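You operate a simulated robot arm through the tools that you are given. There is no shell and no other tool.

Carry out the task below with a simulated two-armed robot. There is one attempt and no reset: what you move stays moved.

## Task
Carry the blue crate with both arms and set it on the assembly bench top.

The check looks at the end state, three seconds after you hand in, the way a careful person would. Anything else that was tipped, shoved, dropped, spilled or broken makes it a failure.

## Robot
Two 7-joint arms with three-finger grippers on one trunk, on a base that drives. Base frame: it is fixed to the floor where the robot stands at the start and does not move with it; the origin is under the middle of the robot, x ahead of it, y to its left, z up. Lengths are in m, angles in degrees, forces in N, time in s.
The left shoulder is at the start at [0.03, 0.124, 1.008], the right one opposite. With the tool pointing down near the work surface each hand reaches from about 0.1 to 0.78 m from the robot's upright axis, wherever it stands, measured 20 degrees to its own side. Places, roughly: assembly bench top [6, -1.6, 0.8]; blue crate [2, 0.75, 0.75]. Payload 2.2 kg a hand.
The TCP of each hand is the grasp point between the finger pads, 0.028 m short of the fingertips. In the tool frame z runs along the fingers and y along their closing line. Largest opening 0.102 m; the body of the gripper starts 0.071 m behind the TCP.
Orientation is told as [roll, pitch, yaw] about the base's x, y, z axes, in that order, counted from this pose: with the fingers straight down and closing along the base's y, the tool's x points along the base's -x, its y along +y and its z along -z.

## Interface
- The arms move only by the tool arm_command. It takes "left_rows", "right_rows" or both (then of equal length, played together; a hand with none holds still); each is a list of rows, each a list of 7 numbers: the shift along the tool's x, y, z in units of 250 mm (1.0 is 250 mm), then the turn, a rotation vector about the tool's x, y, z in units of 45 degrees (1.0 is 45 degrees), then the gripper command, from -1 (shut) to 1 (fully open), values between in proportion. In form: [[tx, ty, tz, ax, ay, az, gripper], ...]. A call has 1 to 20 rows; each row is the pose to reach, as a shift and turn from the pose commanded when the call began, along the tool's axes at that moment. A call with a number of a shift or a turn outside -1 to 1 is refused whole. Rows are played at 5 a second. More than 0.05 m and 8.6 degrees between two rows, or a gripper value outside its range, and nothing of the call is played. A pose out of reach is approached as far as the arm can. The call stops where the force on the tool passes 40 N (or 10 N more than at its start, if that is more) or the arm is blocked; 0.2 s more then pass. Each finger halts on what it meets, pressing with about 29 N; the grip force reading is that of the motor and also rises with nothing between the fingers. The clock runs only during rows and for 0.2 s after the last one: add rows that repeat a pose to give the fingers time. It gives the time, the measured TCP pose, the force on the tool (base axes), the opening and the grip force at its end, in the units of the frame above (readings bear some noise), with the torque about the TCP (base axes, N m) and any sound that the robot's microphone picked up, and new pictures: "show" is both (left out), scene, wrist or none (wrist: the cameras of the hands that moved).
- Cameras (640 x 400 px; columns grow to the right, rows downward): "scene" is now at [0.0531, 0.0115, 1.7332]; the picture's right is [0.13, -0.99, 0.00], its down [-0.69, -0.09, -0.72] and it looks along [0.71, 0.10, -0.70] (base axes); focal length 273 px, centre (320, 200). "left" rides on the left gripper at [0.072, 0.038, -0.086] in its tool frame; the picture's right is [-0.46, 0.89, 0.00], its down [-0.60, -0.32, -0.73] and it looks along [-0.65, -0.34, 0.68] (tool axes); focal length 256 px, centre (320, 200). "right" rides on the right gripper at [0.069, 0.044, -0.086] in its tool frame; the picture's right is [-0.53, 0.85, 0.00], its down [-0.58, -0.36, -0.73] and it looks along [-0.62, -0.39, 0.68] (tool axes); focal length 256 px, centre (320, 200). There is no depth. A picture from a camera that has moved, and an enlarged one, comes with that camera's place and axes in the base frame and with its lens.
- raise_lower(by): slides the trunk up (or, below 0, down) by that many m; the arms and the scene camera ride with it, the base frame stays. It gives what a move gives, with no picture.
- base_move(legs): drives the robot by 1 to 6 legs, each [ahead, left, turn to the left] in m, m and degrees, along the robot's own axes; the way and the turn of a leg run together, so that a leg with both is an arc; at most 1.5 m and 180 degrees a leg. The arms and the cameras ride along, it lands a little off, and it stops where it bumps. It gives what a move gives, and a new picture of the scene camera.
- aim_head(pan, tilt): turns the head with the scene camera to pan (to the left, within 143 degrees either way) and tilt (down, from -29 to 69), counted from straight ahead of the robot. It gives what a move gives, and a new picture of the scene camera.
- enlarge(camera, box): a new picture of the part [left, top, right, bottom] of that camera's present view, enlarged. The clock stands still meanwhile.
- hand_in(): hands the job in; it is judged then, once.

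Places have to be worked out from the pictures, the camera data and where the tool is seen. Open the grippers and draw the arms clear of the work before you hand the job in, unless the task says otherwise.

The tools are called after ">>>" as name(argument=value, ...) on one line, values as JSON. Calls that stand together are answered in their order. arm_command: Moves the arms, as the interface text tells. Its arguments: {"type":"object","properties":{"left_rows":{"type":"array","items":{"type":"array","items":{"type":"number"}}},"right_rows":{"type":"array","items":{"type":"array","items":{"type":"number"}}},"show":{"type":"string","enum":["both","scene","wrist","none"]}},"required":[]} The other tools are called the same way: raise_lower (by) slides the trunk up or down; base_move (legs) drives the base; aim_head (pan, tilt) turns the head that bears the scene camera; enlarge (camera, box) takes an enlarged picture of a part of a camera's view; hand_in () hands the job in.

At the start:

```text
time_s: 0.0
left_position: [0.5375, 0.2286, 1.0197]
left_tool_rot: [0.0, 0.1, 0.0]
left_force: [-0.5, -0.7, -0.2]
left_wrist_torque: [0.02, 0.0, 0.01]
left_gripper_width: 0.1019
left_grasp_force: 0.0
right_position: [0.3827, -0.1683, 1.0567]
right_tool_rot: [0.0, 0.1, 0.0]
right_force: [0.1, 0.0, -0.2]
right_wrist_torque: [-0.03, 0.03, 0.0]
right_gripper_width: 0.1021
right_grasp_force: 0.0
trunk travel left (down, up): [-0.25, 0.29]
robot x, y, heading: [-0.0007, 0.0024, -0.1]
head pan, tilt: [7.6, 44.2]
```

scene: 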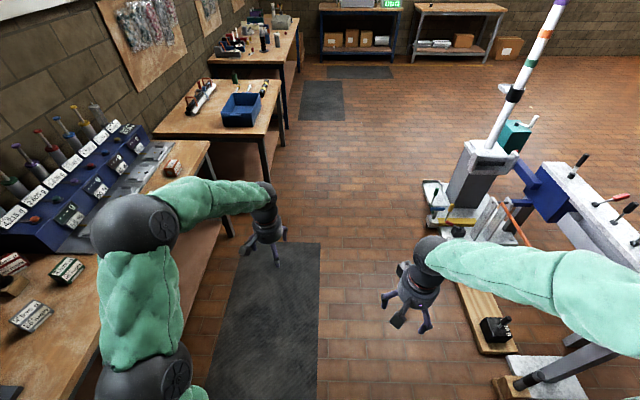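
right: 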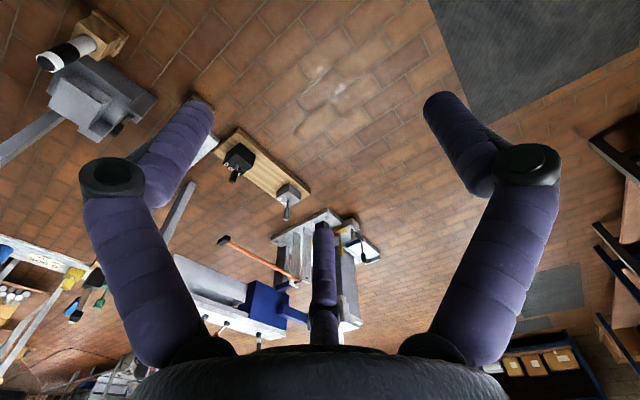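
left: 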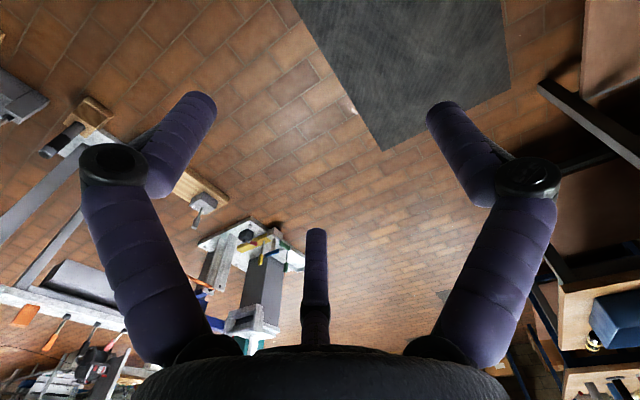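

The scene shows the blue crate on the middle bench ahead-left, near [2, 0.75]. I first enlarge the view around the crate to judge its shape.

>>> enlarge(camera="scene", box=[140, 60, 320, 172])

>>> enlarge(camera="scene", box=[300, 0, 640, 212])

```text
3.56 times, centred on (230, 116) of scene
camera zoom: at [0.0531, 0.0115, 1.7332], right [0.13, -0.99, 0.0], down [-0.69, -0.09, -0.72], along [0.71, 0.1, -0.7], focal length 971 px, centre (640, 499)
```

zoom: 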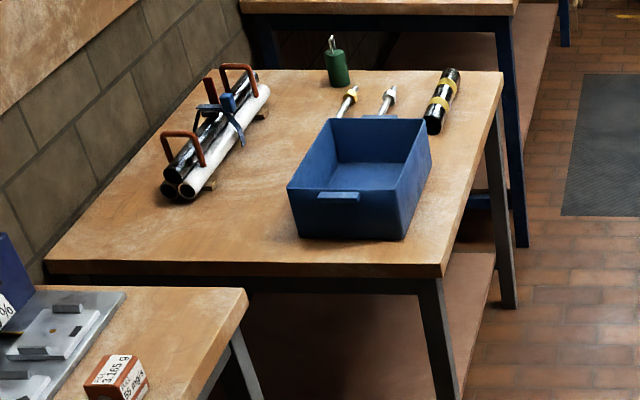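

```text
1.88 times, centred on (470, 106) of scene
camera zoom: at [0.0531, 0.0115, 1.7332], right [0.13, -0.99, 0.0], down [-0.69, -0.09, -0.72], along [0.71, 0.1, -0.7], focal length 514 px, centre (38, 377)
```

zoom: 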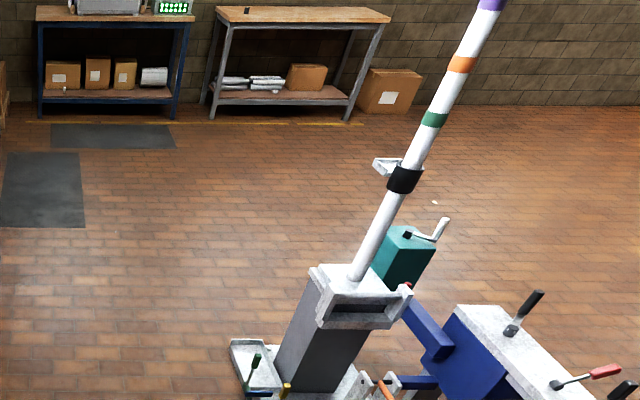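

The crate sits on a bench ahead-left with little handle tabs on its near and far sides, close to the bench's right edge; the far bench around [6.2, -1.7] looks like the assembly bench. I lift the head to survey the room before driving.

>>> aim_head(pan=-15, tilt=15)

```text
time_s: 0.9
left_position: [0.5377, 0.2281, 1.0202]
left_tool_rot: [0.0, 0.0, -0.1]
left_force: [-0.3, 0.6, -0.7]
left_wrist_torque: [0.01, 0.02, 0.0]
left_gripper_width: 0.102
left_grasp_force: 0.0
right_position: [0.3834, -0.1676, 1.0573]
right_tool_rot: [0.0, 0.0, 0.0]
right_force: [0.7, -0.2, 0.0]
right_wrist_torque: [-0.02, 0.0, -0.02]
right_gripper_width: 0.102
right_grasp_force: 0.0
trunk travel left (down, up): [-0.25, 0.29]
robot x, y, heading: [0.0018, 0.0046, -0.2]
head pan, tilt: [-15.0, 15.0]
camera scene: at [0.0622, -0.0235, 1.7789], right [-0.26, -0.97, 0.0], down [-0.25, 0.07, -0.97], along [0.93, -0.25, -0.26], focal length 273 px, centre (320, 200)
```

scene: 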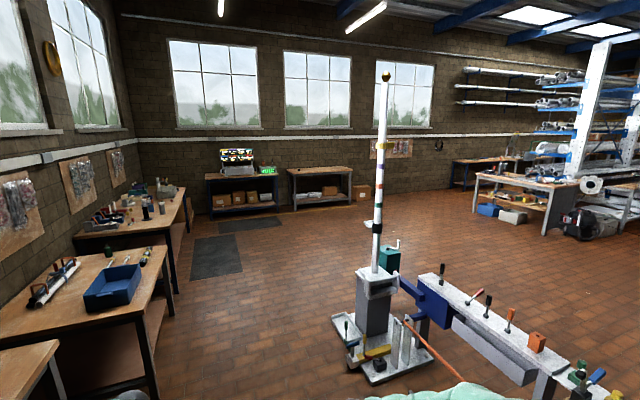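

The machine post stands around [1.7, -0.9], leaving a clear lane along y≈0 to 0.2; the assembly bench (nearly empty top) is the right one at the far wall. I'll drive ahead about 1.3 m along y≈0 to see the crate closer.

>>> base_move(legs=[[1.2, 0.0, 0]])

>>> aim_head(pan=40, tilt=45)

```text
time_s: 7.0
left_position: [1.7408, 0.2218, 1.0195]
left_tool_rot: [0.1, -0.1, -0.3]
left_force: [-0.8, -0.7, 0.8]
left_wrist_torque: [0.0, -0.01, 0.02]
left_gripper_width: 0.1018
left_grasp_force: 0.1
right_position: [1.5844, -0.1742, 1.0567]
right_tool_rot: [-0.1, 0.0, -0.3]
right_force: [0.7, 0.0, 1.1]
right_wrist_torque: [0.0, 0.03, 0.02]
right_gripper_width: 0.1023
right_grasp_force: 0.1
trunk travel left (down, up): [-0.25, 0.29]
robot x, y, heading: [1.201, -0.0039, -0.3]
head pan, tilt: [-15.0, 15.0]
camera scene: at [1.2643, -0.0274, 1.7789], right [-0.26, -0.96, 0.0], down [-0.25, 0.07, -0.97], along [0.93, -0.26, -0.26], focal length 273 px, centre (320, 200)
```

scene: 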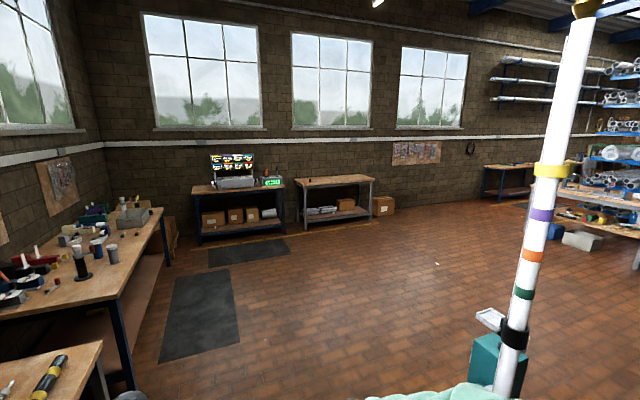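

```text
time_s: 8.3
left_position: [1.7404, 0.2222, 1.0195]
left_tool_rot: [0.1, 0.1, -0.3]
left_force: [-0.7, -0.3, 0.6]
left_wrist_torque: [0.0, -0.02, -0.04]
left_gripper_width: 0.1022
left_grasp_force: 0.0
right_position: [1.5836, -0.1736, 1.0561]
right_tool_rot: [0.0, 0.0, -0.3]
right_force: [0.7, 0.4, 0.0]
right_wrist_torque: [-0.01, -0.05, -0.02]
right_gripper_width: 0.1022
right_grasp_force: 0.0
trunk travel left (down, up): [-0.25, 0.29]
robot x, y, heading: [1.2001, -0.0052, -0.3]
head pan, tilt: [40.0, 45.0]
camera scene: at [1.2363, 0.0491, 1.7322], right [0.64, -0.77, 0.0], down [-0.54, -0.45, -0.71], along [0.54, 0.45, -0.71], focal length 273 px, centre (320, 200)
```

scene: 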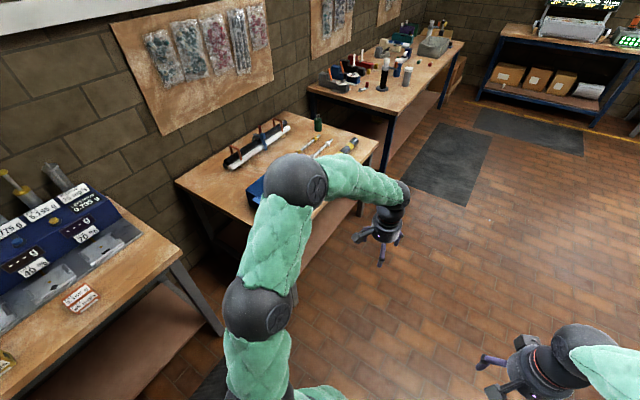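

From two views I triangulate the bench top at z≈0.74 with its right edge at y≈0.6–0.73, and the crate centre near [1.87, 0.82]. I drive ahead to x≈1.87 and turn left to face the crate, staying clear of the bench.

>>> base_move(legs=[[0.67, 0.0, 0], [0, 0, 90]])

>>> aim_head(pan=0, tilt=50)

```text
time_s: 15.8
left_position: [1.6463, 0.5345, 1.019]
left_tool_rot: [0.0, 0.1, 89.8]
left_force: [-0.4, -0.3, 0.3]
left_wrist_torque: [0.01, -0.01, 0.03]
left_gripper_width: 0.1019
left_grasp_force: 0.1
right_position: [2.0424, 0.3791, 1.0554]
right_tool_rot: [0.0, -0.1, 89.8]
right_force: [1.2, -0.3, -0.3]
right_wrist_torque: [0.0, 0.01, 0.0]
right_gripper_width: 0.1019
right_grasp_force: 0.2
trunk travel left (down, up): [-0.25, 0.29]
robot x, y, heading: [1.8728, -0.0055, 89.9]
head pan, tilt: [40.0, 45.0]
camera scene: at [1.8222, 0.0301, 1.7321], right [0.77, 0.64, 0.0], down [0.45, -0.54, -0.71], along [-0.45, 0.54, -0.71], focal length 273 px, centre (320, 200)
```

scene: 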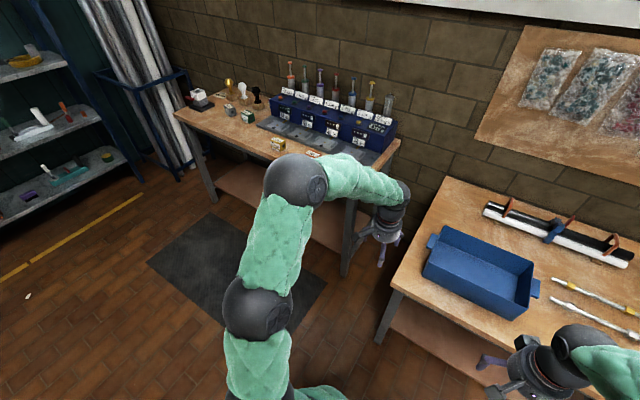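

```text
time_s: 16.9
left_position: [1.6464, 0.5345, 1.0189]
left_tool_rot: [-0.1, 0.0, 89.8]
left_force: [-0.5, 0.5, 0.2]
left_wrist_torque: [-0.03, -0.01, -0.03]
left_gripper_width: 0.102
left_grasp_force: 0.1
right_position: [2.0431, 0.3796, 1.0552]
right_tool_rot: [0.0, -0.1, 89.8]
right_force: [0.2, -0.6, 0.2]
right_wrist_torque: [-0.05, 0.0, 0.0]
right_gripper_width: 0.1021
right_grasp_force: 0.1
trunk travel left (down, up): [-0.25, 0.29]
robot x, y, heading: [1.8735, -0.005, 89.9]
head pan, tilt: [0.0, 50.0]
camera scene: at [1.8746, 0.0447, 1.7252], right [1.0, 0.0, 0.0], down [0.0, -0.77, -0.64], along [0.0, 0.64, -0.77], focal length 273 px, centre (320, 200)
```

scene: 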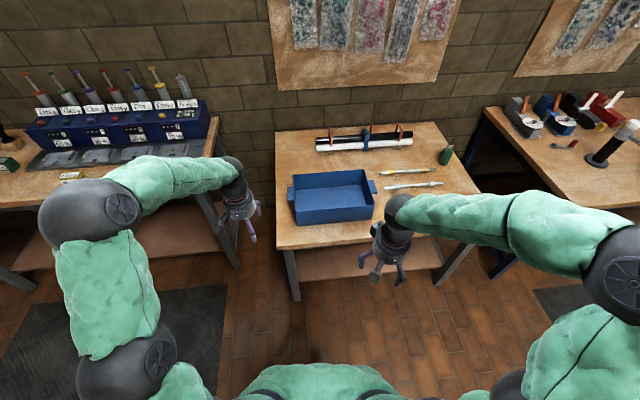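

Now the crate is directly ahead with one handle tab at its left and one at its right end. I enlarge it for measurement.

>>> enlarge(camera="scene", box=[270, 150, 430, 250])

```text
4.00 times, centred on (350, 200) of scene
camera zoom: at [1.8746, 0.0447, 1.7252], right [1.0, 0.0, 0.0], down [0.0, -0.77, -0.64], along [0.0, 0.64, -0.77], focal length 1092 px, centre (200, 200)
```

zoom: 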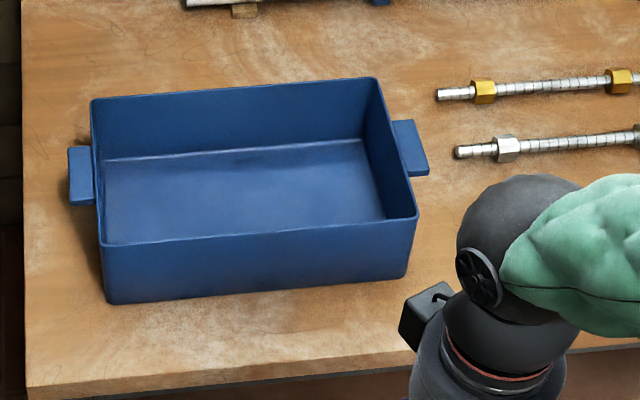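

The crate appears ~0.33 × 0.205 m, ~0.105 high (rim z≈0.848), centre about [1.926, 0.843], turned about 6°. I enlarge each handle more to measure the tabs.

>>> enlarge(camera="scene", box=[280, 174, 328, 204])

>>> enlarge(camera="scene", box=[350, 166, 398, 196])

```text
13.33 times, centred on (304, 189) of scene
camera zoom: at [1.8746, 0.0447, 1.7252], right [1.0, 0.0, 0.0], down [0.0, -0.77, -0.64], along [0.0, 0.64, -0.77], focal length 3641 px, centre (533, 347)
```

zoom: 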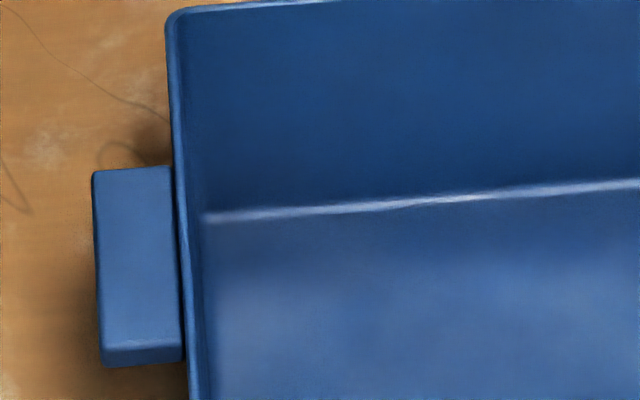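

```text
13.33 times, centred on (374, 181) of scene
camera zoom: at [1.8746, 0.0447, 1.7252], right [1.0, 0.0, 0.0], down [0.0, -0.77, -0.64], along [0.0, 0.64, -0.77], focal length 3641 px, centre (-400, 453)
```

zoom: 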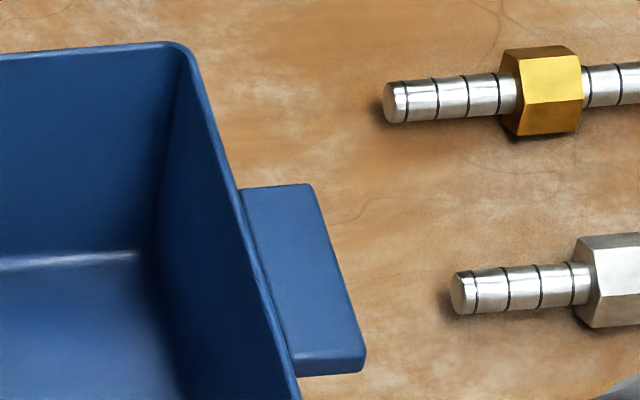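

The tabs are thin (≈10 mm), ~70 mm long, protruding ~25 mm. Before choosing a grip I look closely at the grippers themselves.

>>> enlarge(camera="scene", box=[340, 190, 452, 290])

>>> enlarge(camera="left", box=[0, 0, 640, 400])

>>> enlarge(camera="right", box=[0, 0, 640, 400])

```text
4.00 times, centred on (396, 240) of scene
camera zoom: at [1.8746, 0.0447, 1.7252], right [1.0, 0.0, 0.0], down [0.0, -0.77, -0.64], along [0.0, 0.64, -0.77], focal length 1092 px, centre (16, 40)
```

zoom: 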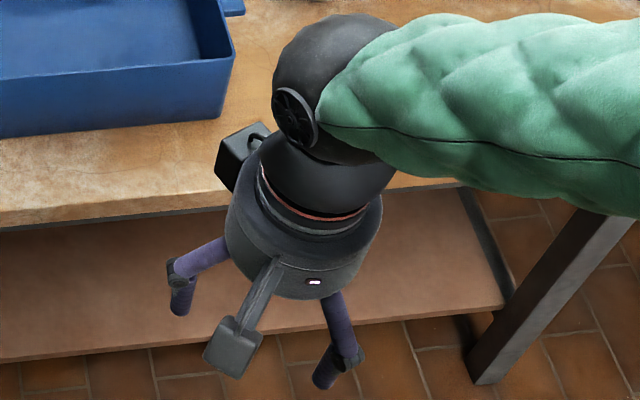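

```text
1.00 times, centred on (320, 200) of left (not enlarged: the box is as wide or as high as the picture)
camera zoom: at [1.6086, 0.4626, 1.1044], right [-0.88, 0.47, 0.0], down [0.32, 0.6, 0.73], along [0.34, 0.65, -0.68], focal length 256 px, centre (320, 200)
```

zoom: 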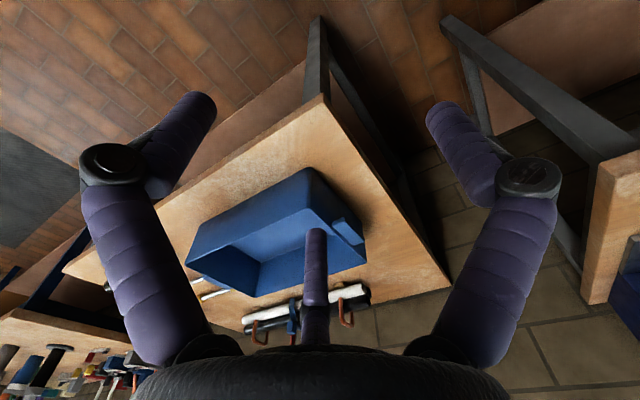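

```text
1.00 times, centred on (320, 200) of right (not enlarged: the box is as wide or as high as the picture)
camera zoom: at [1.9986, 0.3094, 1.1425], right [-0.84, 0.54, 0.0], down [0.37, 0.58, 0.73], along [0.39, 0.62, -0.68], focal length 256 px, centre (320, 200)
```

zoom: 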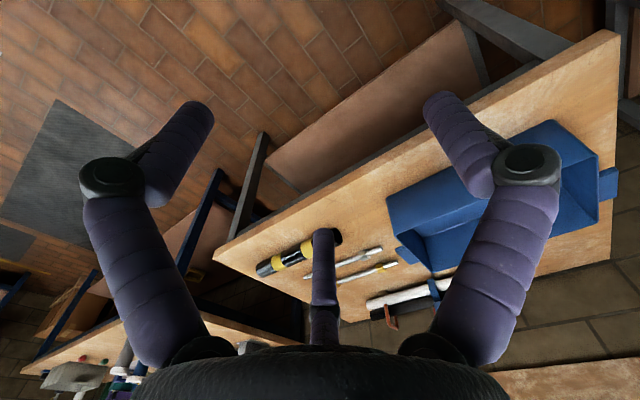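

The hand pictures look like several prongs, so I test-close the grippers in free air to see how the fingers really move.

>>> arm_command(left_rows=[[0, 0, 0, 0, 0, 0, 0], [0, 0, 0, 0, 0, 0, 0], [0, 0, 0, 0, 0, 0, 0], [0, 0, 0, 0, 0, 0, 0]], right_rows=[[0, 0, 0, 0, 0, 0, -1], [0, 0, 0, 0, 0, 0, -1], [0, 0, 0, 0, 0, 0, -1], [0, 0, 0, 0, 0, 0, -1]])

>>> enlarge(camera="scene", box=[340, 190, 452, 290])

```text
time_s: 17.9
left_position: [1.6464, 0.5348, 1.0186]
left_tool_rot: [0.0, 0.0, 89.9]
left_force: [-0.8, -0.6, -0.3]
left_wrist_torque: [-0.06, -0.02, 0.01]
left_gripper_width: 0.0508
left_grasp_force: 0.1
right_position: [2.0432, 0.3782, 1.0558]
right_tool_rot: [0.0, 0.0, 89.8]
right_force: [-0.3, 0.1, 0.1]
right_wrist_torque: [-0.01, 0.01, -0.02]
right_gripper_width: 0.0021
right_grasp_force: 29.0
trunk travel left (down, up): [-0.25, 0.29]
robot x, y, heading: [1.8711, -0.0025, 89.8]
head pan, tilt: [0.0, 50.0]
camera scene: at [1.8746, 0.0447, 1.7252], right [1.0, 0.0, 0.0], down [0.0, -0.77, -0.64], along [0.0, 0.64, -0.77], focal length 273 px, centre (320, 200)
camera right: at [1.9986, 0.3094, 1.1425], right [-0.84, 0.54, 0.0], down [0.37, 0.58, 0.73], along [0.39, 0.62, -0.68], focal length 256 px, centre (320, 200)
camera left: at [1.6086, 0.4626, 1.1044], right [-0.88, 0.47, 0.0], down [0.32, 0.6, 0.73], along [0.34, 0.65, -0.68], focal length 256 px, centre (320, 200)
```

scene: 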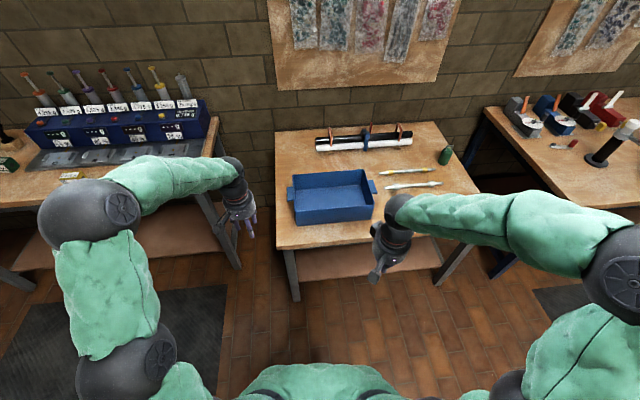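
right: 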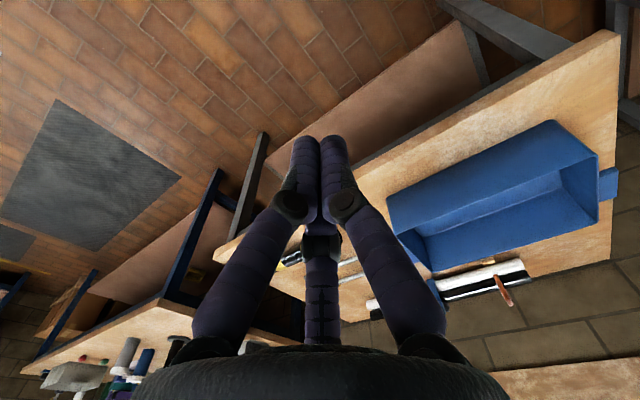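
left: 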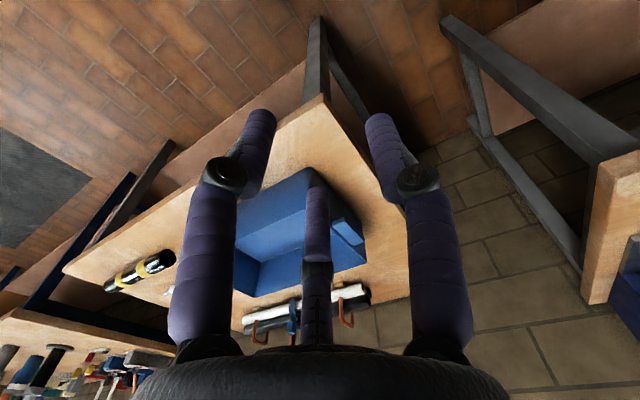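

```text
4.00 times, centred on (396, 240) of scene
camera zoom: at [1.8746, 0.0447, 1.7252], right [1.0, 0.0, 0.0], down [0.0, -0.77, -0.64], along [0.0, 0.64, -0.77], focal length 1092 px, centre (16, 40)
```

zoom: 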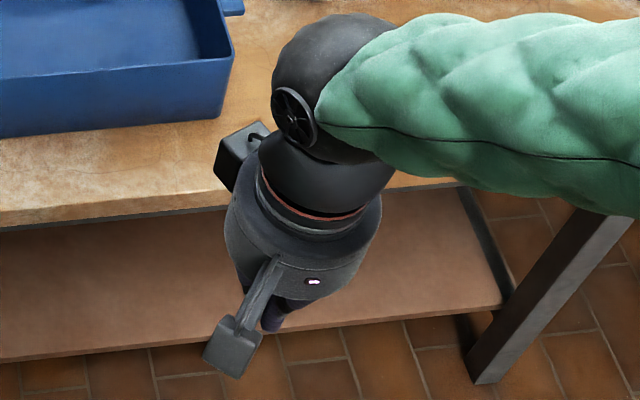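

All three visible prongs close towards the centre, one at the tool's +y and two opposite; so I'll plan a grip across the crate's end wall and tab, with the +y finger outside. I reopen the hands and look steeply down to see how far the base reaches towards the bench.

>>> arm_command(left_rows=[[0, 0, 0, 0, 0, 0, 1], [0, 0, 0, 0, 0, 0, 1], [0, 0, 0, 0, 0, 0, 1], [0, 0, 0, 0, 0, 0, 1]], right_rows=[[0, 0, 0, 0, 0, 0, 1], [0, 0, 0, 0, 0, 0, 1], [0, 0, 0, 0, 0, 0, 1], [0, 0, 0, 0, 0, 0, 1]], show="none")

>>> aim_head(pan=0, tilt=69)

```text
time_s: 18.9
left_position: [1.6465, 0.5363, 1.0191]
left_tool_rot: [-0.1, 0.0, 89.8]
left_force: [-1.3, 0.4, -0.3]
left_wrist_torque: [-0.01, 0.05, -0.02]
left_gripper_width: 0.1018
left_grasp_force: 0.1
right_position: [2.0424, 0.3788, 1.0554]
right_tool_rot: [0.0, 0.0, 89.7]
right_force: [0.0, 0.5, 0.3]
right_wrist_torque: [-0.01, 0.02, -0.03]
right_gripper_width: 0.1017
right_grasp_force: 0.0
trunk travel left (down, up): [-0.25, 0.29]
robot x, y, heading: [1.8706, -0.0037, 89.7]
head pan, tilt: [0.0, 50.0]
```

```text
time_s: 19.7
left_position: [1.6466, 0.5343, 1.0193]
left_tool_rot: [0.0, 0.0, 89.8]
left_force: [1.4, -0.3, -0.1]
left_wrist_torque: [0.01, -0.01, 0.02]
left_gripper_width: 0.1018
left_grasp_force: 0.1
right_position: [2.0428, 0.3785, 1.0562]
right_tool_rot: [-0.1, 0.0, 89.9]
right_force: [-0.6, -0.6, 0.4]
right_wrist_torque: [0.01, 0.03, 0.01]
right_gripper_width: 0.1022
right_grasp_force: 0.1
trunk travel left (down, up): [-0.25, 0.29]
robot x, y, heading: [1.874, -0.0035, 89.7]
head pan, tilt: [0.0, 68.8]
camera scene: at [1.8746, 0.0237, 1.7033], right [1.0, 0.0, 0.0], down [0.0, -0.93, -0.36], along [0.0, 0.36, -0.93], focal length 273 px, centre (320, 200)
```

scene: 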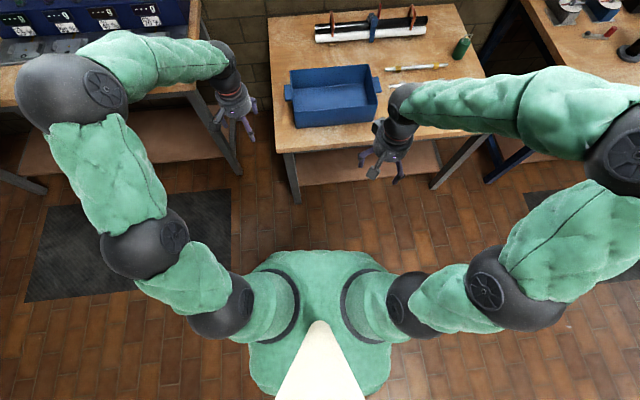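

The floor is visible right beside the torso, so the base reaches under 0.35 m ahead. I move ahead 0.25 m, right 0.115 m and turn 6° left so I face the crate squarely at ~0.6 m.

>>> base_move(legs=[[0.25, -0.115, 0], [0, 0, 6.2]])

>>> aim_head(pan=0, tilt=60)

>>> enlarge(camera="scene", box=[230, 60, 430, 185])

```text
time_s: 22.1
left_position: [1.7047, 0.7472, 1.0187]
left_tool_rot: [0.0, 0.1, 96.1]
left_force: [0.6, -0.6, -0.8]
left_wrist_torque: [-0.03, -0.02, 0.05]
left_gripper_width: 0.102
left_grasp_force: 0.0
right_position: [2.1163, 0.636, 1.0554]
right_tool_rot: [0.0, 0.0, 96.2]
right_force: [0.1, 0.8, 0.6]
right_wrist_torque: [-0.02, -0.02, -0.01]
right_gripper_width: 0.1019
right_grasp_force: 0.0
trunk travel left (down, up): [-0.25, 0.29]
robot x, y, heading: [1.9903, 0.2384, 96.1]
head pan, tilt: [0.0, 68.8]
camera scene: at [1.9876, 0.2641, 1.7033], right [0.99, 0.11, 0.0], down [0.1, -0.93, -0.36], along [-0.04, 0.36, -0.93], focal length 273 px, centre (320, 200)
```

scene: 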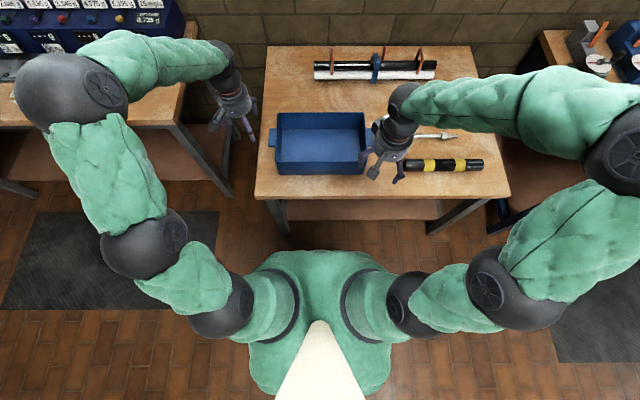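

```text
time_s: 22.8
left_position: [1.7059, 0.7475, 1.0195]
left_tool_rot: [0.0, 0.0, 96.0]
left_force: [-0.3, 0.7, -1.0]
left_wrist_torque: [-0.02, -0.03, -0.01]
left_gripper_width: 0.102
left_grasp_force: 0.1
right_position: [2.1156, 0.6359, 1.0551]
right_tool_rot: [0.0, 0.1, 96.1]
right_force: [-0.3, 0.8, -0.9]
right_wrist_torque: [0.0, -0.01, 0.0]
right_gripper_width: 0.102
right_grasp_force: 0.1
trunk travel left (down, up): [-0.25, 0.29]
robot x, y, heading: [1.9867, 0.2397, 95.8]
head pan, tilt: [0.0, 60.0]
camera scene: at [1.9873, 0.2746, 1.7126], right [0.99, 0.11, 0.0], down [0.09, -0.86, -0.5], along [-0.05, 0.5, -0.87], focal length 273 px, centre (320, 200)
```

scene: 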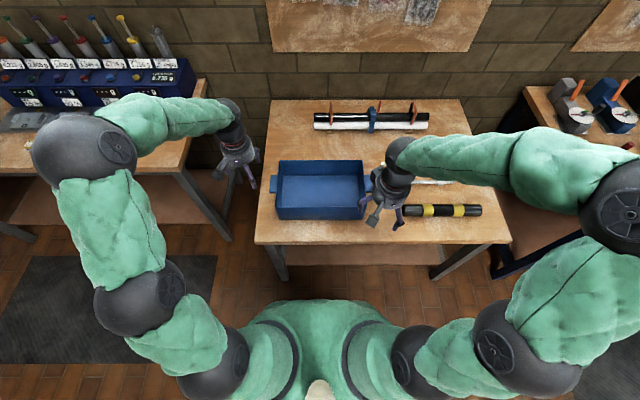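

```text
3.20 times, centred on (330, 122) of scene
camera zoom: at [1.9873, 0.2746, 1.7126], right [0.99, 0.11, 0.0], down [0.09, -0.86, -0.5], along [-0.05, 0.5, -0.87], focal length 874 px, centre (288, 448)
```

zoom: 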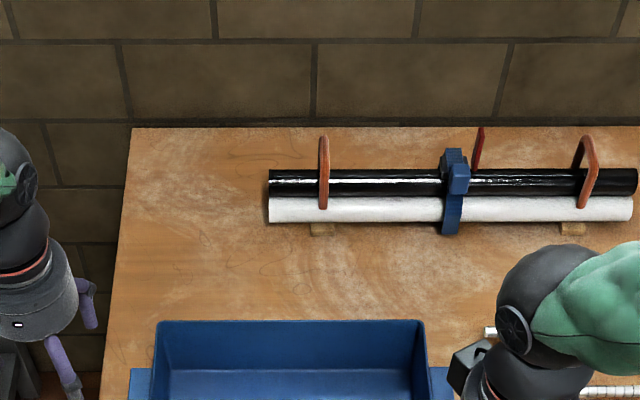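

The robot is well squared to the crate. I enlarge the crate again for a refined measurement from this nearer viewpoint.

>>> enlarge(camera="scene", box=[250, 145, 394, 235])

>>> enlarge(camera="left", box=[0, 0, 640, 400])

>>> enlarge(camera="right", box=[0, 0, 640, 400])

```text
4.44 times, centred on (322, 190) of scene
camera zoom: at [1.9873, 0.2746, 1.7126], right [0.99, 0.11, 0.0], down [0.09, -0.86, -0.5], along [-0.05, 0.5, -0.87], focal length 1214 px, centre (311, 244)
```

zoom: 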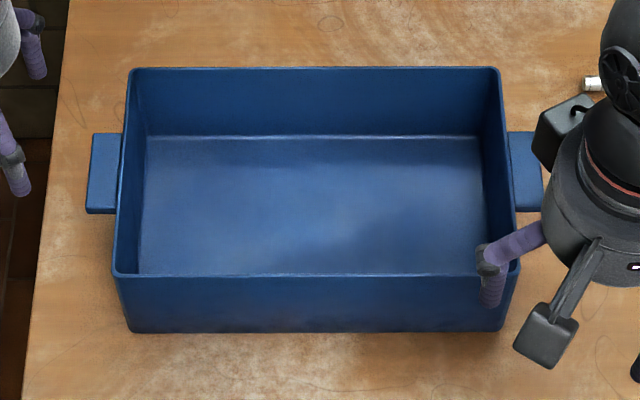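

```text
1.00 times, centred on (320, 200) of left (not enlarged: the box is as wide or as high as the picture)
camera zoom: at [1.6762, 0.6716, 1.1044], right [-0.93, 0.37, 0.0], down [0.25, 0.63, 0.73], along [0.27, 0.68, -0.68], focal length 256 px, centre (320, 200)
```

zoom: 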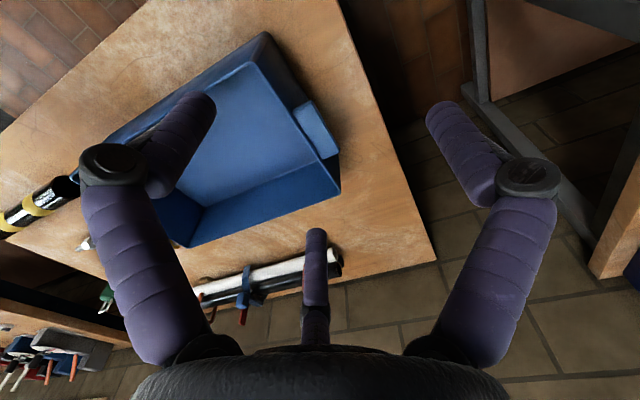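

```text
1.00 times, centred on (320, 200) of right (not enlarged: the box is as wide or as high as the picture)
camera zoom: at [2.0805, 0.5617, 1.1425], right [-0.9, 0.44, 0.0], down [0.3, 0.61, 0.73], along [0.32, 0.66, -0.68], focal length 256 px, centre (320, 200)
```

zoom: 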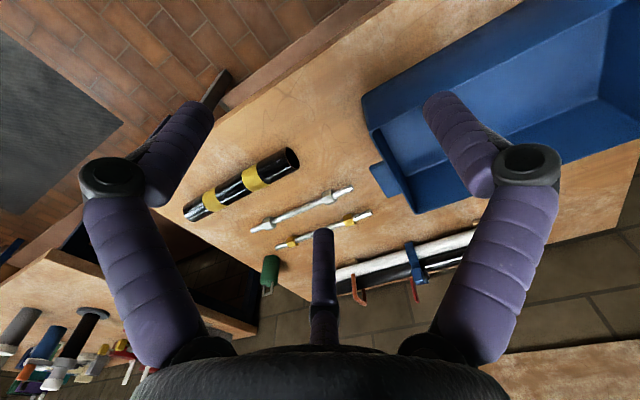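

Refined: crate centre ≈ [1.930, 0.846], yaw ≈ 6.2°, rim z ≈ 0.85, tabs at z ≈ 0.83–0.842 with outer faces ±0.193 m from centre. The right hand must be turned 180° so that its +y finger lies outside the crate; I turn it in 45° steps at height, starting now.

>>> arm_command(right_rows=[[0, 0, 0, 0, 0, 0.17, 1], [0, 0, 0, 0, 0, 0.34, 1], [0, 0, 0, 0, 0, 0.51, 1], [0, 0, 0, 0, 0, 0.68, 1], [0, 0, 0, 0, 0, 0.85, 1], [0, 0, 0, 0, 0, 1.0, 1]], show="scene")

```text
time_s: 24.2
left_position: [1.7056, 0.7478, 1.0191]
left_tool_rot: [0.0, 0.1, 96.0]
left_force: [-0.2, -0.2, 0.1]
left_wrist_torque: [-0.01, -0.01, 0.02]
left_gripper_width: 0.102
left_grasp_force: 0.1
right_position: [2.117, 0.6348, 1.0557]
right_tool_rot: [0.0, 0.1, 50.8]
right_force: [0.2, 0.4, -0.3]
right_wrist_torque: [0.02, -0.03, -0.01]
right_gripper_width: 0.1022
right_grasp_force: 0.1
trunk travel left (down, up): [-0.25, 0.29]
robot x, y, heading: [1.9909, 0.236, 96.1]
head pan, tilt: [0.0, 60.0]
camera scene: at [1.9872, 0.2745, 1.7126], right [0.99, 0.11, 0.0], down [0.09, -0.86, -0.5], along [-0.05, 0.5, -0.87], focal length 273 px, centre (320, 200)
```

scene: 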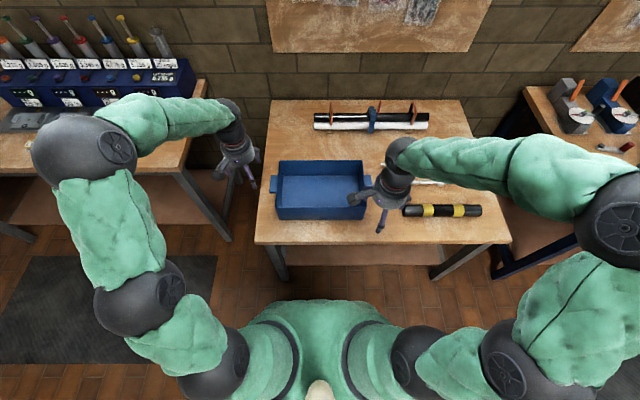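

The wrist turned cleanly to yaw ≈ 51° with the arm posture unchanged; I continue with the next 45°.

>>> arm_command(right_rows=[[0, 0, 0, 0, 0, 0.17, 1], [0, 0, 0, 0, 0, 0.34, 1], [0, 0, 0, 0, 0, 0.51, 1], [0, 0, 0, 0, 0, 0.68, 1], [0, 0, 0, 0, 0, 0.85, 1], [0, 0, 0, 0, 0, 1.0, 1]], show="scene")

```text
time_s: 25.6
left_position: [1.7058, 0.7481, 1.0194]
left_tool_rot: [-0.1, 0.0, 96.0]
left_force: [0.7, -0.4, -0.2]
left_wrist_torque: [0.02, 0.0, 0.01]
left_gripper_width: 0.1022
left_grasp_force: 0.1
right_position: [2.1164, 0.6344, 1.0566]
right_tool_rot: [0.1, 0.0, 5.8]
right_force: [-0.5, -0.3, 0.0]
right_wrist_torque: [0.01, 0.0, 0.03]
right_gripper_width: 0.1023
right_grasp_force: 0.1
trunk travel left (down, up): [-0.25, 0.29]
robot x, y, heading: [1.9901, 0.2405, 96.1]
head pan, tilt: [0.0, 60.0]
camera scene: at [1.9872, 0.2745, 1.7126], right [0.99, 0.11, 0.0], down [0.09, -0.86, -0.5], along [-0.05, 0.5, -0.87], focal length 273 px, centre (320, 200)
```

scene: 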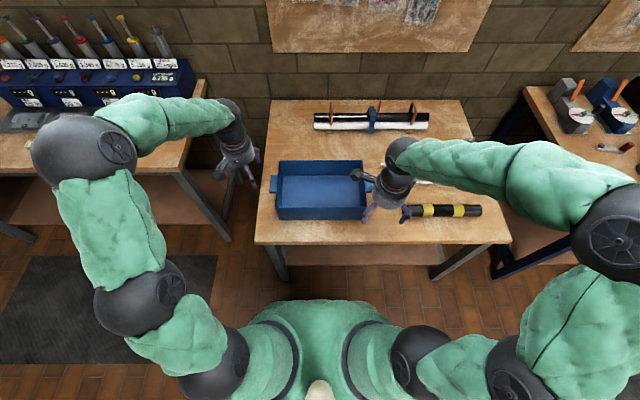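

Still clean (yaw ≈ 6°). I continue with another 45°.

>>> arm_command(right_rows=[[0, 0, 0, 0, 0, 0.17, 1], [0, 0, 0, 0, 0, 0.34, 1], [0, 0, 0, 0, 0, 0.51, 1], [0, 0, 0, 0, 0, 0.68, 1], [0, 0, 0, 0, 0, 0.85, 1], [0, 0, 0, 0, 0, 1.0, 1]], show="scene")

```text
time_s: 27.0
left_position: [1.7062, 0.748, 1.0187]
left_tool_rot: [0.0, -0.1, 95.9]
left_force: [0.2, 0.0, -0.2]
left_wrist_torque: [-0.04, 0.0, 0.04]
left_gripper_width: 0.1021
left_grasp_force: 0.0
right_position: [2.1165, 0.6355, 1.0564]
right_tool_rot: [-0.1, 0.0, -39.1]
right_force: [0.0, -1.3, 0.9]
right_wrist_torque: [-0.02, 0.01, 0.0]
right_gripper_width: 0.1021
right_grasp_force: 0.1
trunk travel left (down, up): [-0.25, 0.29]
robot x, y, heading: [1.991, 0.2373, 96.0]
head pan, tilt: [0.0, 60.0]
camera scene: at [1.9871, 0.2745, 1.7126], right [0.99, 0.11, 0.0], down [0.09, -0.86, -0.5], along [-0.05, 0.5, -0.87], focal length 273 px, centre (320, 200)
```

scene: 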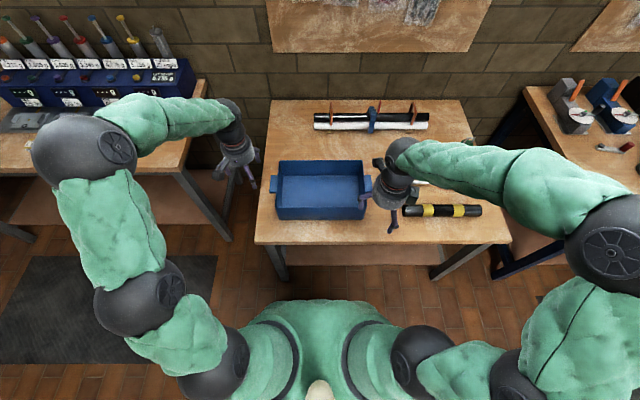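

Yaw is at −39°; one last 45° brings the +y finger to the outside of the crate.

>>> arm_command(right_rows=[[0, 0, 0, 0, 0, 0.17, 1], [0, 0, 0, 0, 0, 0.34, 1], [0, 0, 0, 0, 0, 0.51, 1], [0, 0, 0, 0, 0, 0.68, 1], [0, 0, 0, 0, 0, 0.85, 1], [0, 0, 0, 0, 0, 0.99, 1]], show="both")

```text
time_s: 28.4
left_position: [1.7055, 0.7478, 1.0194]
left_tool_rot: [0.1, -0.1, 96.0]
left_force: [-0.4, -1.0, 0.5]
left_wrist_torque: [0.02, -0.04, 0.0]
left_gripper_width: 0.102
left_grasp_force: 0.0
right_position: [2.2317, 0.6338, 1.0458]
right_tool_rot: [-2.8, 0.6, -81.0]
right_force: [-0.5, 0.3, 0.0]
right_wrist_torque: [-0.02, -0.04, -0.02]
right_gripper_width: 0.1023
right_grasp_force: 0.1
right hand out of reach, approached as far as the arm can: row 3, 4, 5, 6
trunk travel left (down, up): [-0.25, 0.29]
robot x, y, heading: [1.9911, 0.238, 96.3]
head pan, tilt: [0.0, 60.0]
camera scene: at [1.9868, 0.2745, 1.7127], right [0.99, 0.11, 0.0], down [0.09, -0.86, -0.5], along [-0.05, 0.5, -0.87], focal length 273 px, centre (320, 200)
camera right: at [2.2681, 0.7086, 1.1293], right [0.92, -0.4, -0.05], down [-0.23, -0.63, 0.74], along [-0.32, -0.67, -0.67], focal length 256 px, centre (320, 200)
```

scene: 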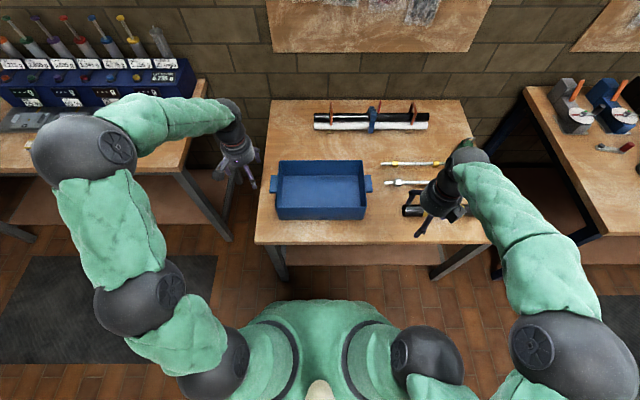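
right: 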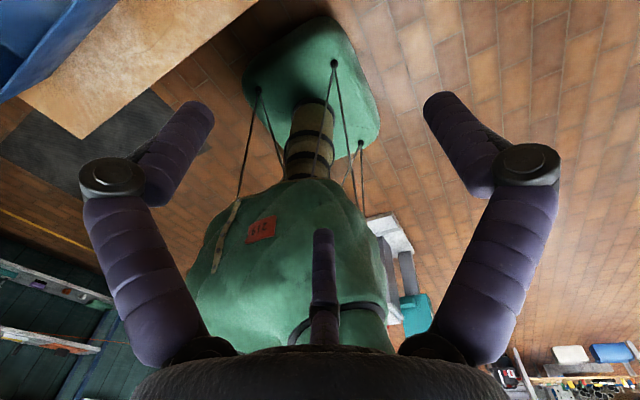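

The last rotation hit a joint limit (hand drifted to [2.23, 0.63]), so that orientation isn't available. I turn the right hand back; gripping with the original yaw ≈ 96° across wall and tab will do, by placing that hand's TCP slightly further out.

>>> arm_command(right_rows=[[0, 0, 0, 0, 0, -0.15, 1], [0, 0, 0, 0, 0, -0.3, 1], [0, 0, 0, 0, 0, -0.45, 1], [0, 0, 0, 0, 0, -0.6, 1], [0, 0, 0, 0, 0, -0.75, 1], [0, 0, 0, 0, 0, -0.9, 1], [0, 0, 0, 0, 0, -0.99, 1]], show="scene")

```text
time_s: 30.0
left_position: [1.706, 0.7475, 1.0189]
left_tool_rot: [0.0, 0.0, 96.1]
left_force: [0.3, -0.2, 0.6]
left_wrist_torque: [0.0, 0.0, 0.0]
left_gripper_width: 0.1021
left_grasp_force: 0.0
right_position: [2.2309, 0.6356, 1.0483]
right_tool_rot: [-1.7, 2.4, -36.5]
right_force: [0.3, 0.4, 1.4]
right_wrist_torque: [0.02, 0.0, -0.01]
right_gripper_width: 0.1022
right_grasp_force: 0.0
trunk travel left (down, up): [-0.25, 0.29]
robot x, y, heading: [1.9888, 0.2383, 95.8]
head pan, tilt: [0.0, 60.0]
camera scene: at [1.9872, 0.2746, 1.7126], right [0.99, 0.11, 0.0], down [0.09, -0.86, -0.5], along [-0.05, 0.5, -0.87], focal length 273 px, centre (320, 200)
```

scene: 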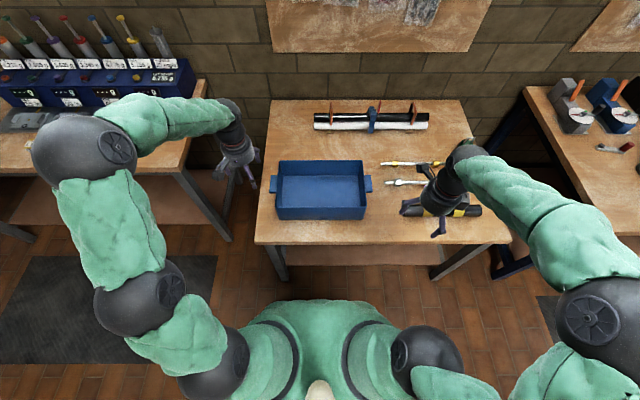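

The turn-back worked but left about a 3° tilt at [2.231, 0.636]; I continue turning the right hand back towards yaw 96° and will correct the tilt afterwards.

>>> arm_command(right_rows=[[0, 0, 0, 0, 0, -0.17, 1], [0, 0, 0, 0, 0, -0.34, 1], [0, 0, 0, 0, 0, -0.51, 1], [0, 0, 0, 0, 0, -0.68, 1], [0, 0, 0, 0, 0, -0.85, 1], [0, 0, 0, 0, 0, -1.0, 1]], show="none")

>>> arm_command(right_rows=[[0, 0, 0, 0, 0, -0.17, 1], [0, 0, 0, 0, 0, -0.34, 1], [0, 0, 0, 0, 0, -0.51, 1], [0, 0, 0, 0, 0, -0.68, 1], [0, 0, 0, 0, 0, -0.85, 1], [0, 0, 0, 0, 0, -1.0, 1]], show="none")

>>> arm_command(right_rows=[[0, 0, 0, 0, 0, -0.17, 1], [0, 0, 0, 0, 0, -0.34, 1], [0, 0, 0, 0, 0, -0.51, 1], [0, 0, 0, 0, 0, -0.68, 1], [0, 0, 0, 0, 0, -0.85, 1], [0, 0, 0, 0, 0, -0.95, 1]], show="both")

```text
time_s: 31.4
left_position: [1.7061, 0.7486, 1.0194]
left_tool_rot: [0.1, 0.0, 95.9]
left_force: [0.7, -0.4, -0.8]
left_wrist_torque: [0.0, 0.0, -0.04]
left_gripper_width: 0.1018
left_grasp_force: 0.0
right_position: [2.2311, 0.6359, 1.0491]
right_tool_rot: [0.5, 2.7, 8.7]
right_force: [0.4, -0.4, 0.1]
right_wrist_torque: [0.01, -0.01, -0.01]
right_gripper_width: 0.1019
right_grasp_force: 0.0
trunk travel left (down, up): [-0.25, 0.29]
robot x, y, heading: [1.9884, 0.2336, 95.9]
head pan, tilt: [0.0, 60.0]
```

```text
time_s: 32.8
left_position: [1.7051, 0.7465, 1.0199]
left_tool_rot: [0.0, 0.0, 96.0]
left_force: [0.5, 0.8, 0.5]
left_wrist_torque: [0.01, -0.01, -0.02]
left_gripper_width: 0.102
left_grasp_force: 0.0
right_position: [2.2299, 0.6351, 1.049]
right_tool_rot: [2.4, 1.6, 53.8]
right_force: [-0.2, 0.2, -0.2]
right_wrist_torque: [0.03, 0.01, -0.03]
right_gripper_width: 0.102
right_grasp_force: 0.0
trunk travel left (down, up): [-0.25, 0.29]
robot x, y, heading: [1.9842, 0.2343, 96.0]
head pan, tilt: [0.0, 60.0]
```

```text
time_s: 34.2
left_position: [1.7056, 0.7478, 1.0189]
left_tool_rot: [0.0, 0.0, 96.0]
left_force: [0.1, 0.3, 0.5]
left_wrist_torque: [0.02, 0.01, -0.01]
left_gripper_width: 0.1021
left_grasp_force: 0.0
right_position: [2.2314, 0.635, 1.0484]
right_tool_rot: [2.7, -0.4, 96.4]
right_force: [-0.9, -0.2, 0.2]
right_wrist_torque: [-0.02, 0.01, 0.0]
right_gripper_width: 0.102
right_grasp_force: 0.1
trunk travel left (down, up): [-0.25, 0.29]
robot x, y, heading: [1.9898, 0.2355, 95.8]
head pan, tilt: [0.0, 60.0]
camera scene: at [1.9872, 0.2746, 1.7126], right [0.99, 0.11, 0.0], down [0.09, -0.86, -0.5], along [-0.05, 0.5, -0.87], focal length 273 px, centre (320, 200)
camera right: at [2.1997, 0.5614, 1.136], right [-0.9, 0.44, 0.04], down [0.33, 0.61, 0.72], along [0.29, 0.66, -0.7], focal length 256 px, centre (320, 200)
```

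scene: 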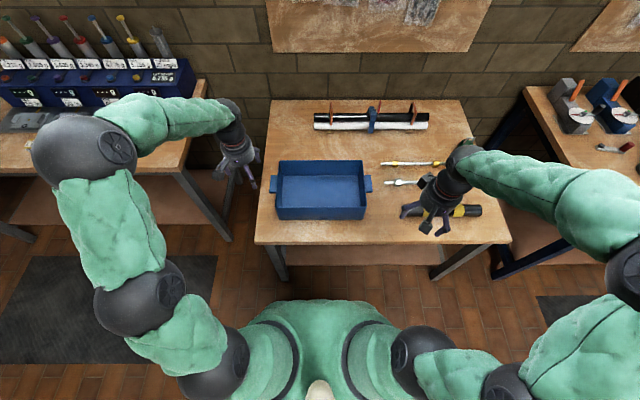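
right: 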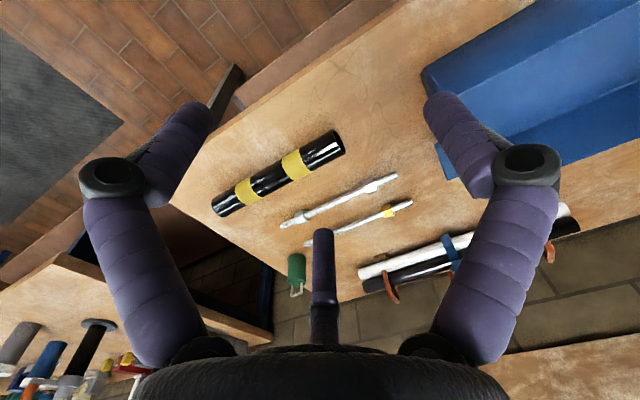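

Right hand is back at yaw 96.4° with a 2.7° tilt to correct, and the crate is now unobstructed. I take a fresh enlarged measurement of the whole crate.

>>> enlarge(camera="scene", box=[264, 150, 328, 190])

>>> enlarge(camera="scene", box=[316, 150, 380, 190])

>>> enlarge(camera="scene", box=[264, 184, 384, 259])

```text
10.00 times, centred on (296, 170) of scene
camera zoom: at [1.9872, 0.2746, 1.7126], right [0.99, 0.11, 0.0], down [0.09, -0.86, -0.5], along [-0.05, 0.5, -0.87], focal length 2731 px, centre (560, 500)
```

zoom: 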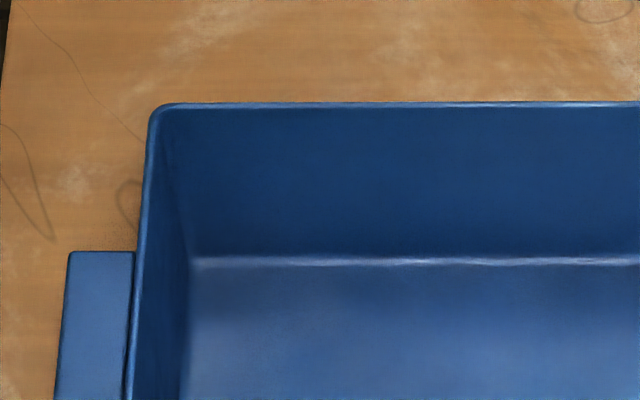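

```text
10.00 times, centred on (348, 170) of scene
camera zoom: at [1.9872, 0.2746, 1.7126], right [0.99, 0.11, 0.0], down [0.09, -0.86, -0.5], along [-0.05, 0.5, -0.87], focal length 2731 px, centre (40, 500)
```

zoom: 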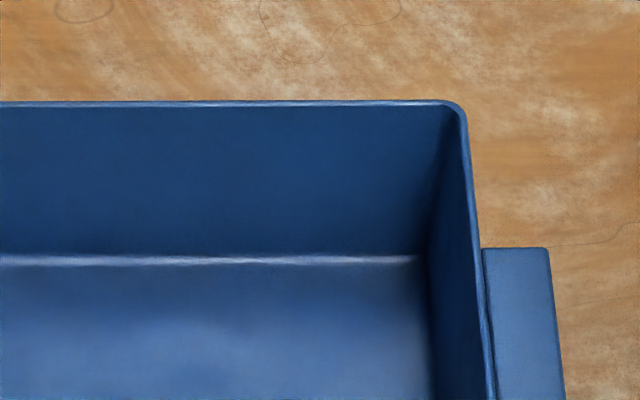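

```text
5.33 times, centred on (324, 222) of scene
camera zoom: at [1.9872, 0.2746, 1.7126], right [0.99, 0.11, 0.0], down [0.09, -0.86, -0.5], along [-0.05, 0.5, -0.87], focal length 1456 px, centre (299, 85)
```

zoom: 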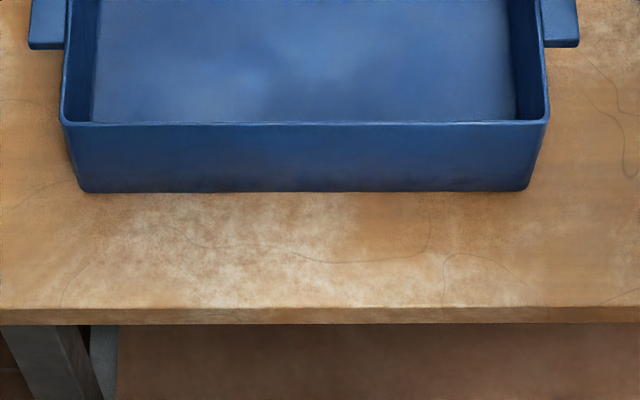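

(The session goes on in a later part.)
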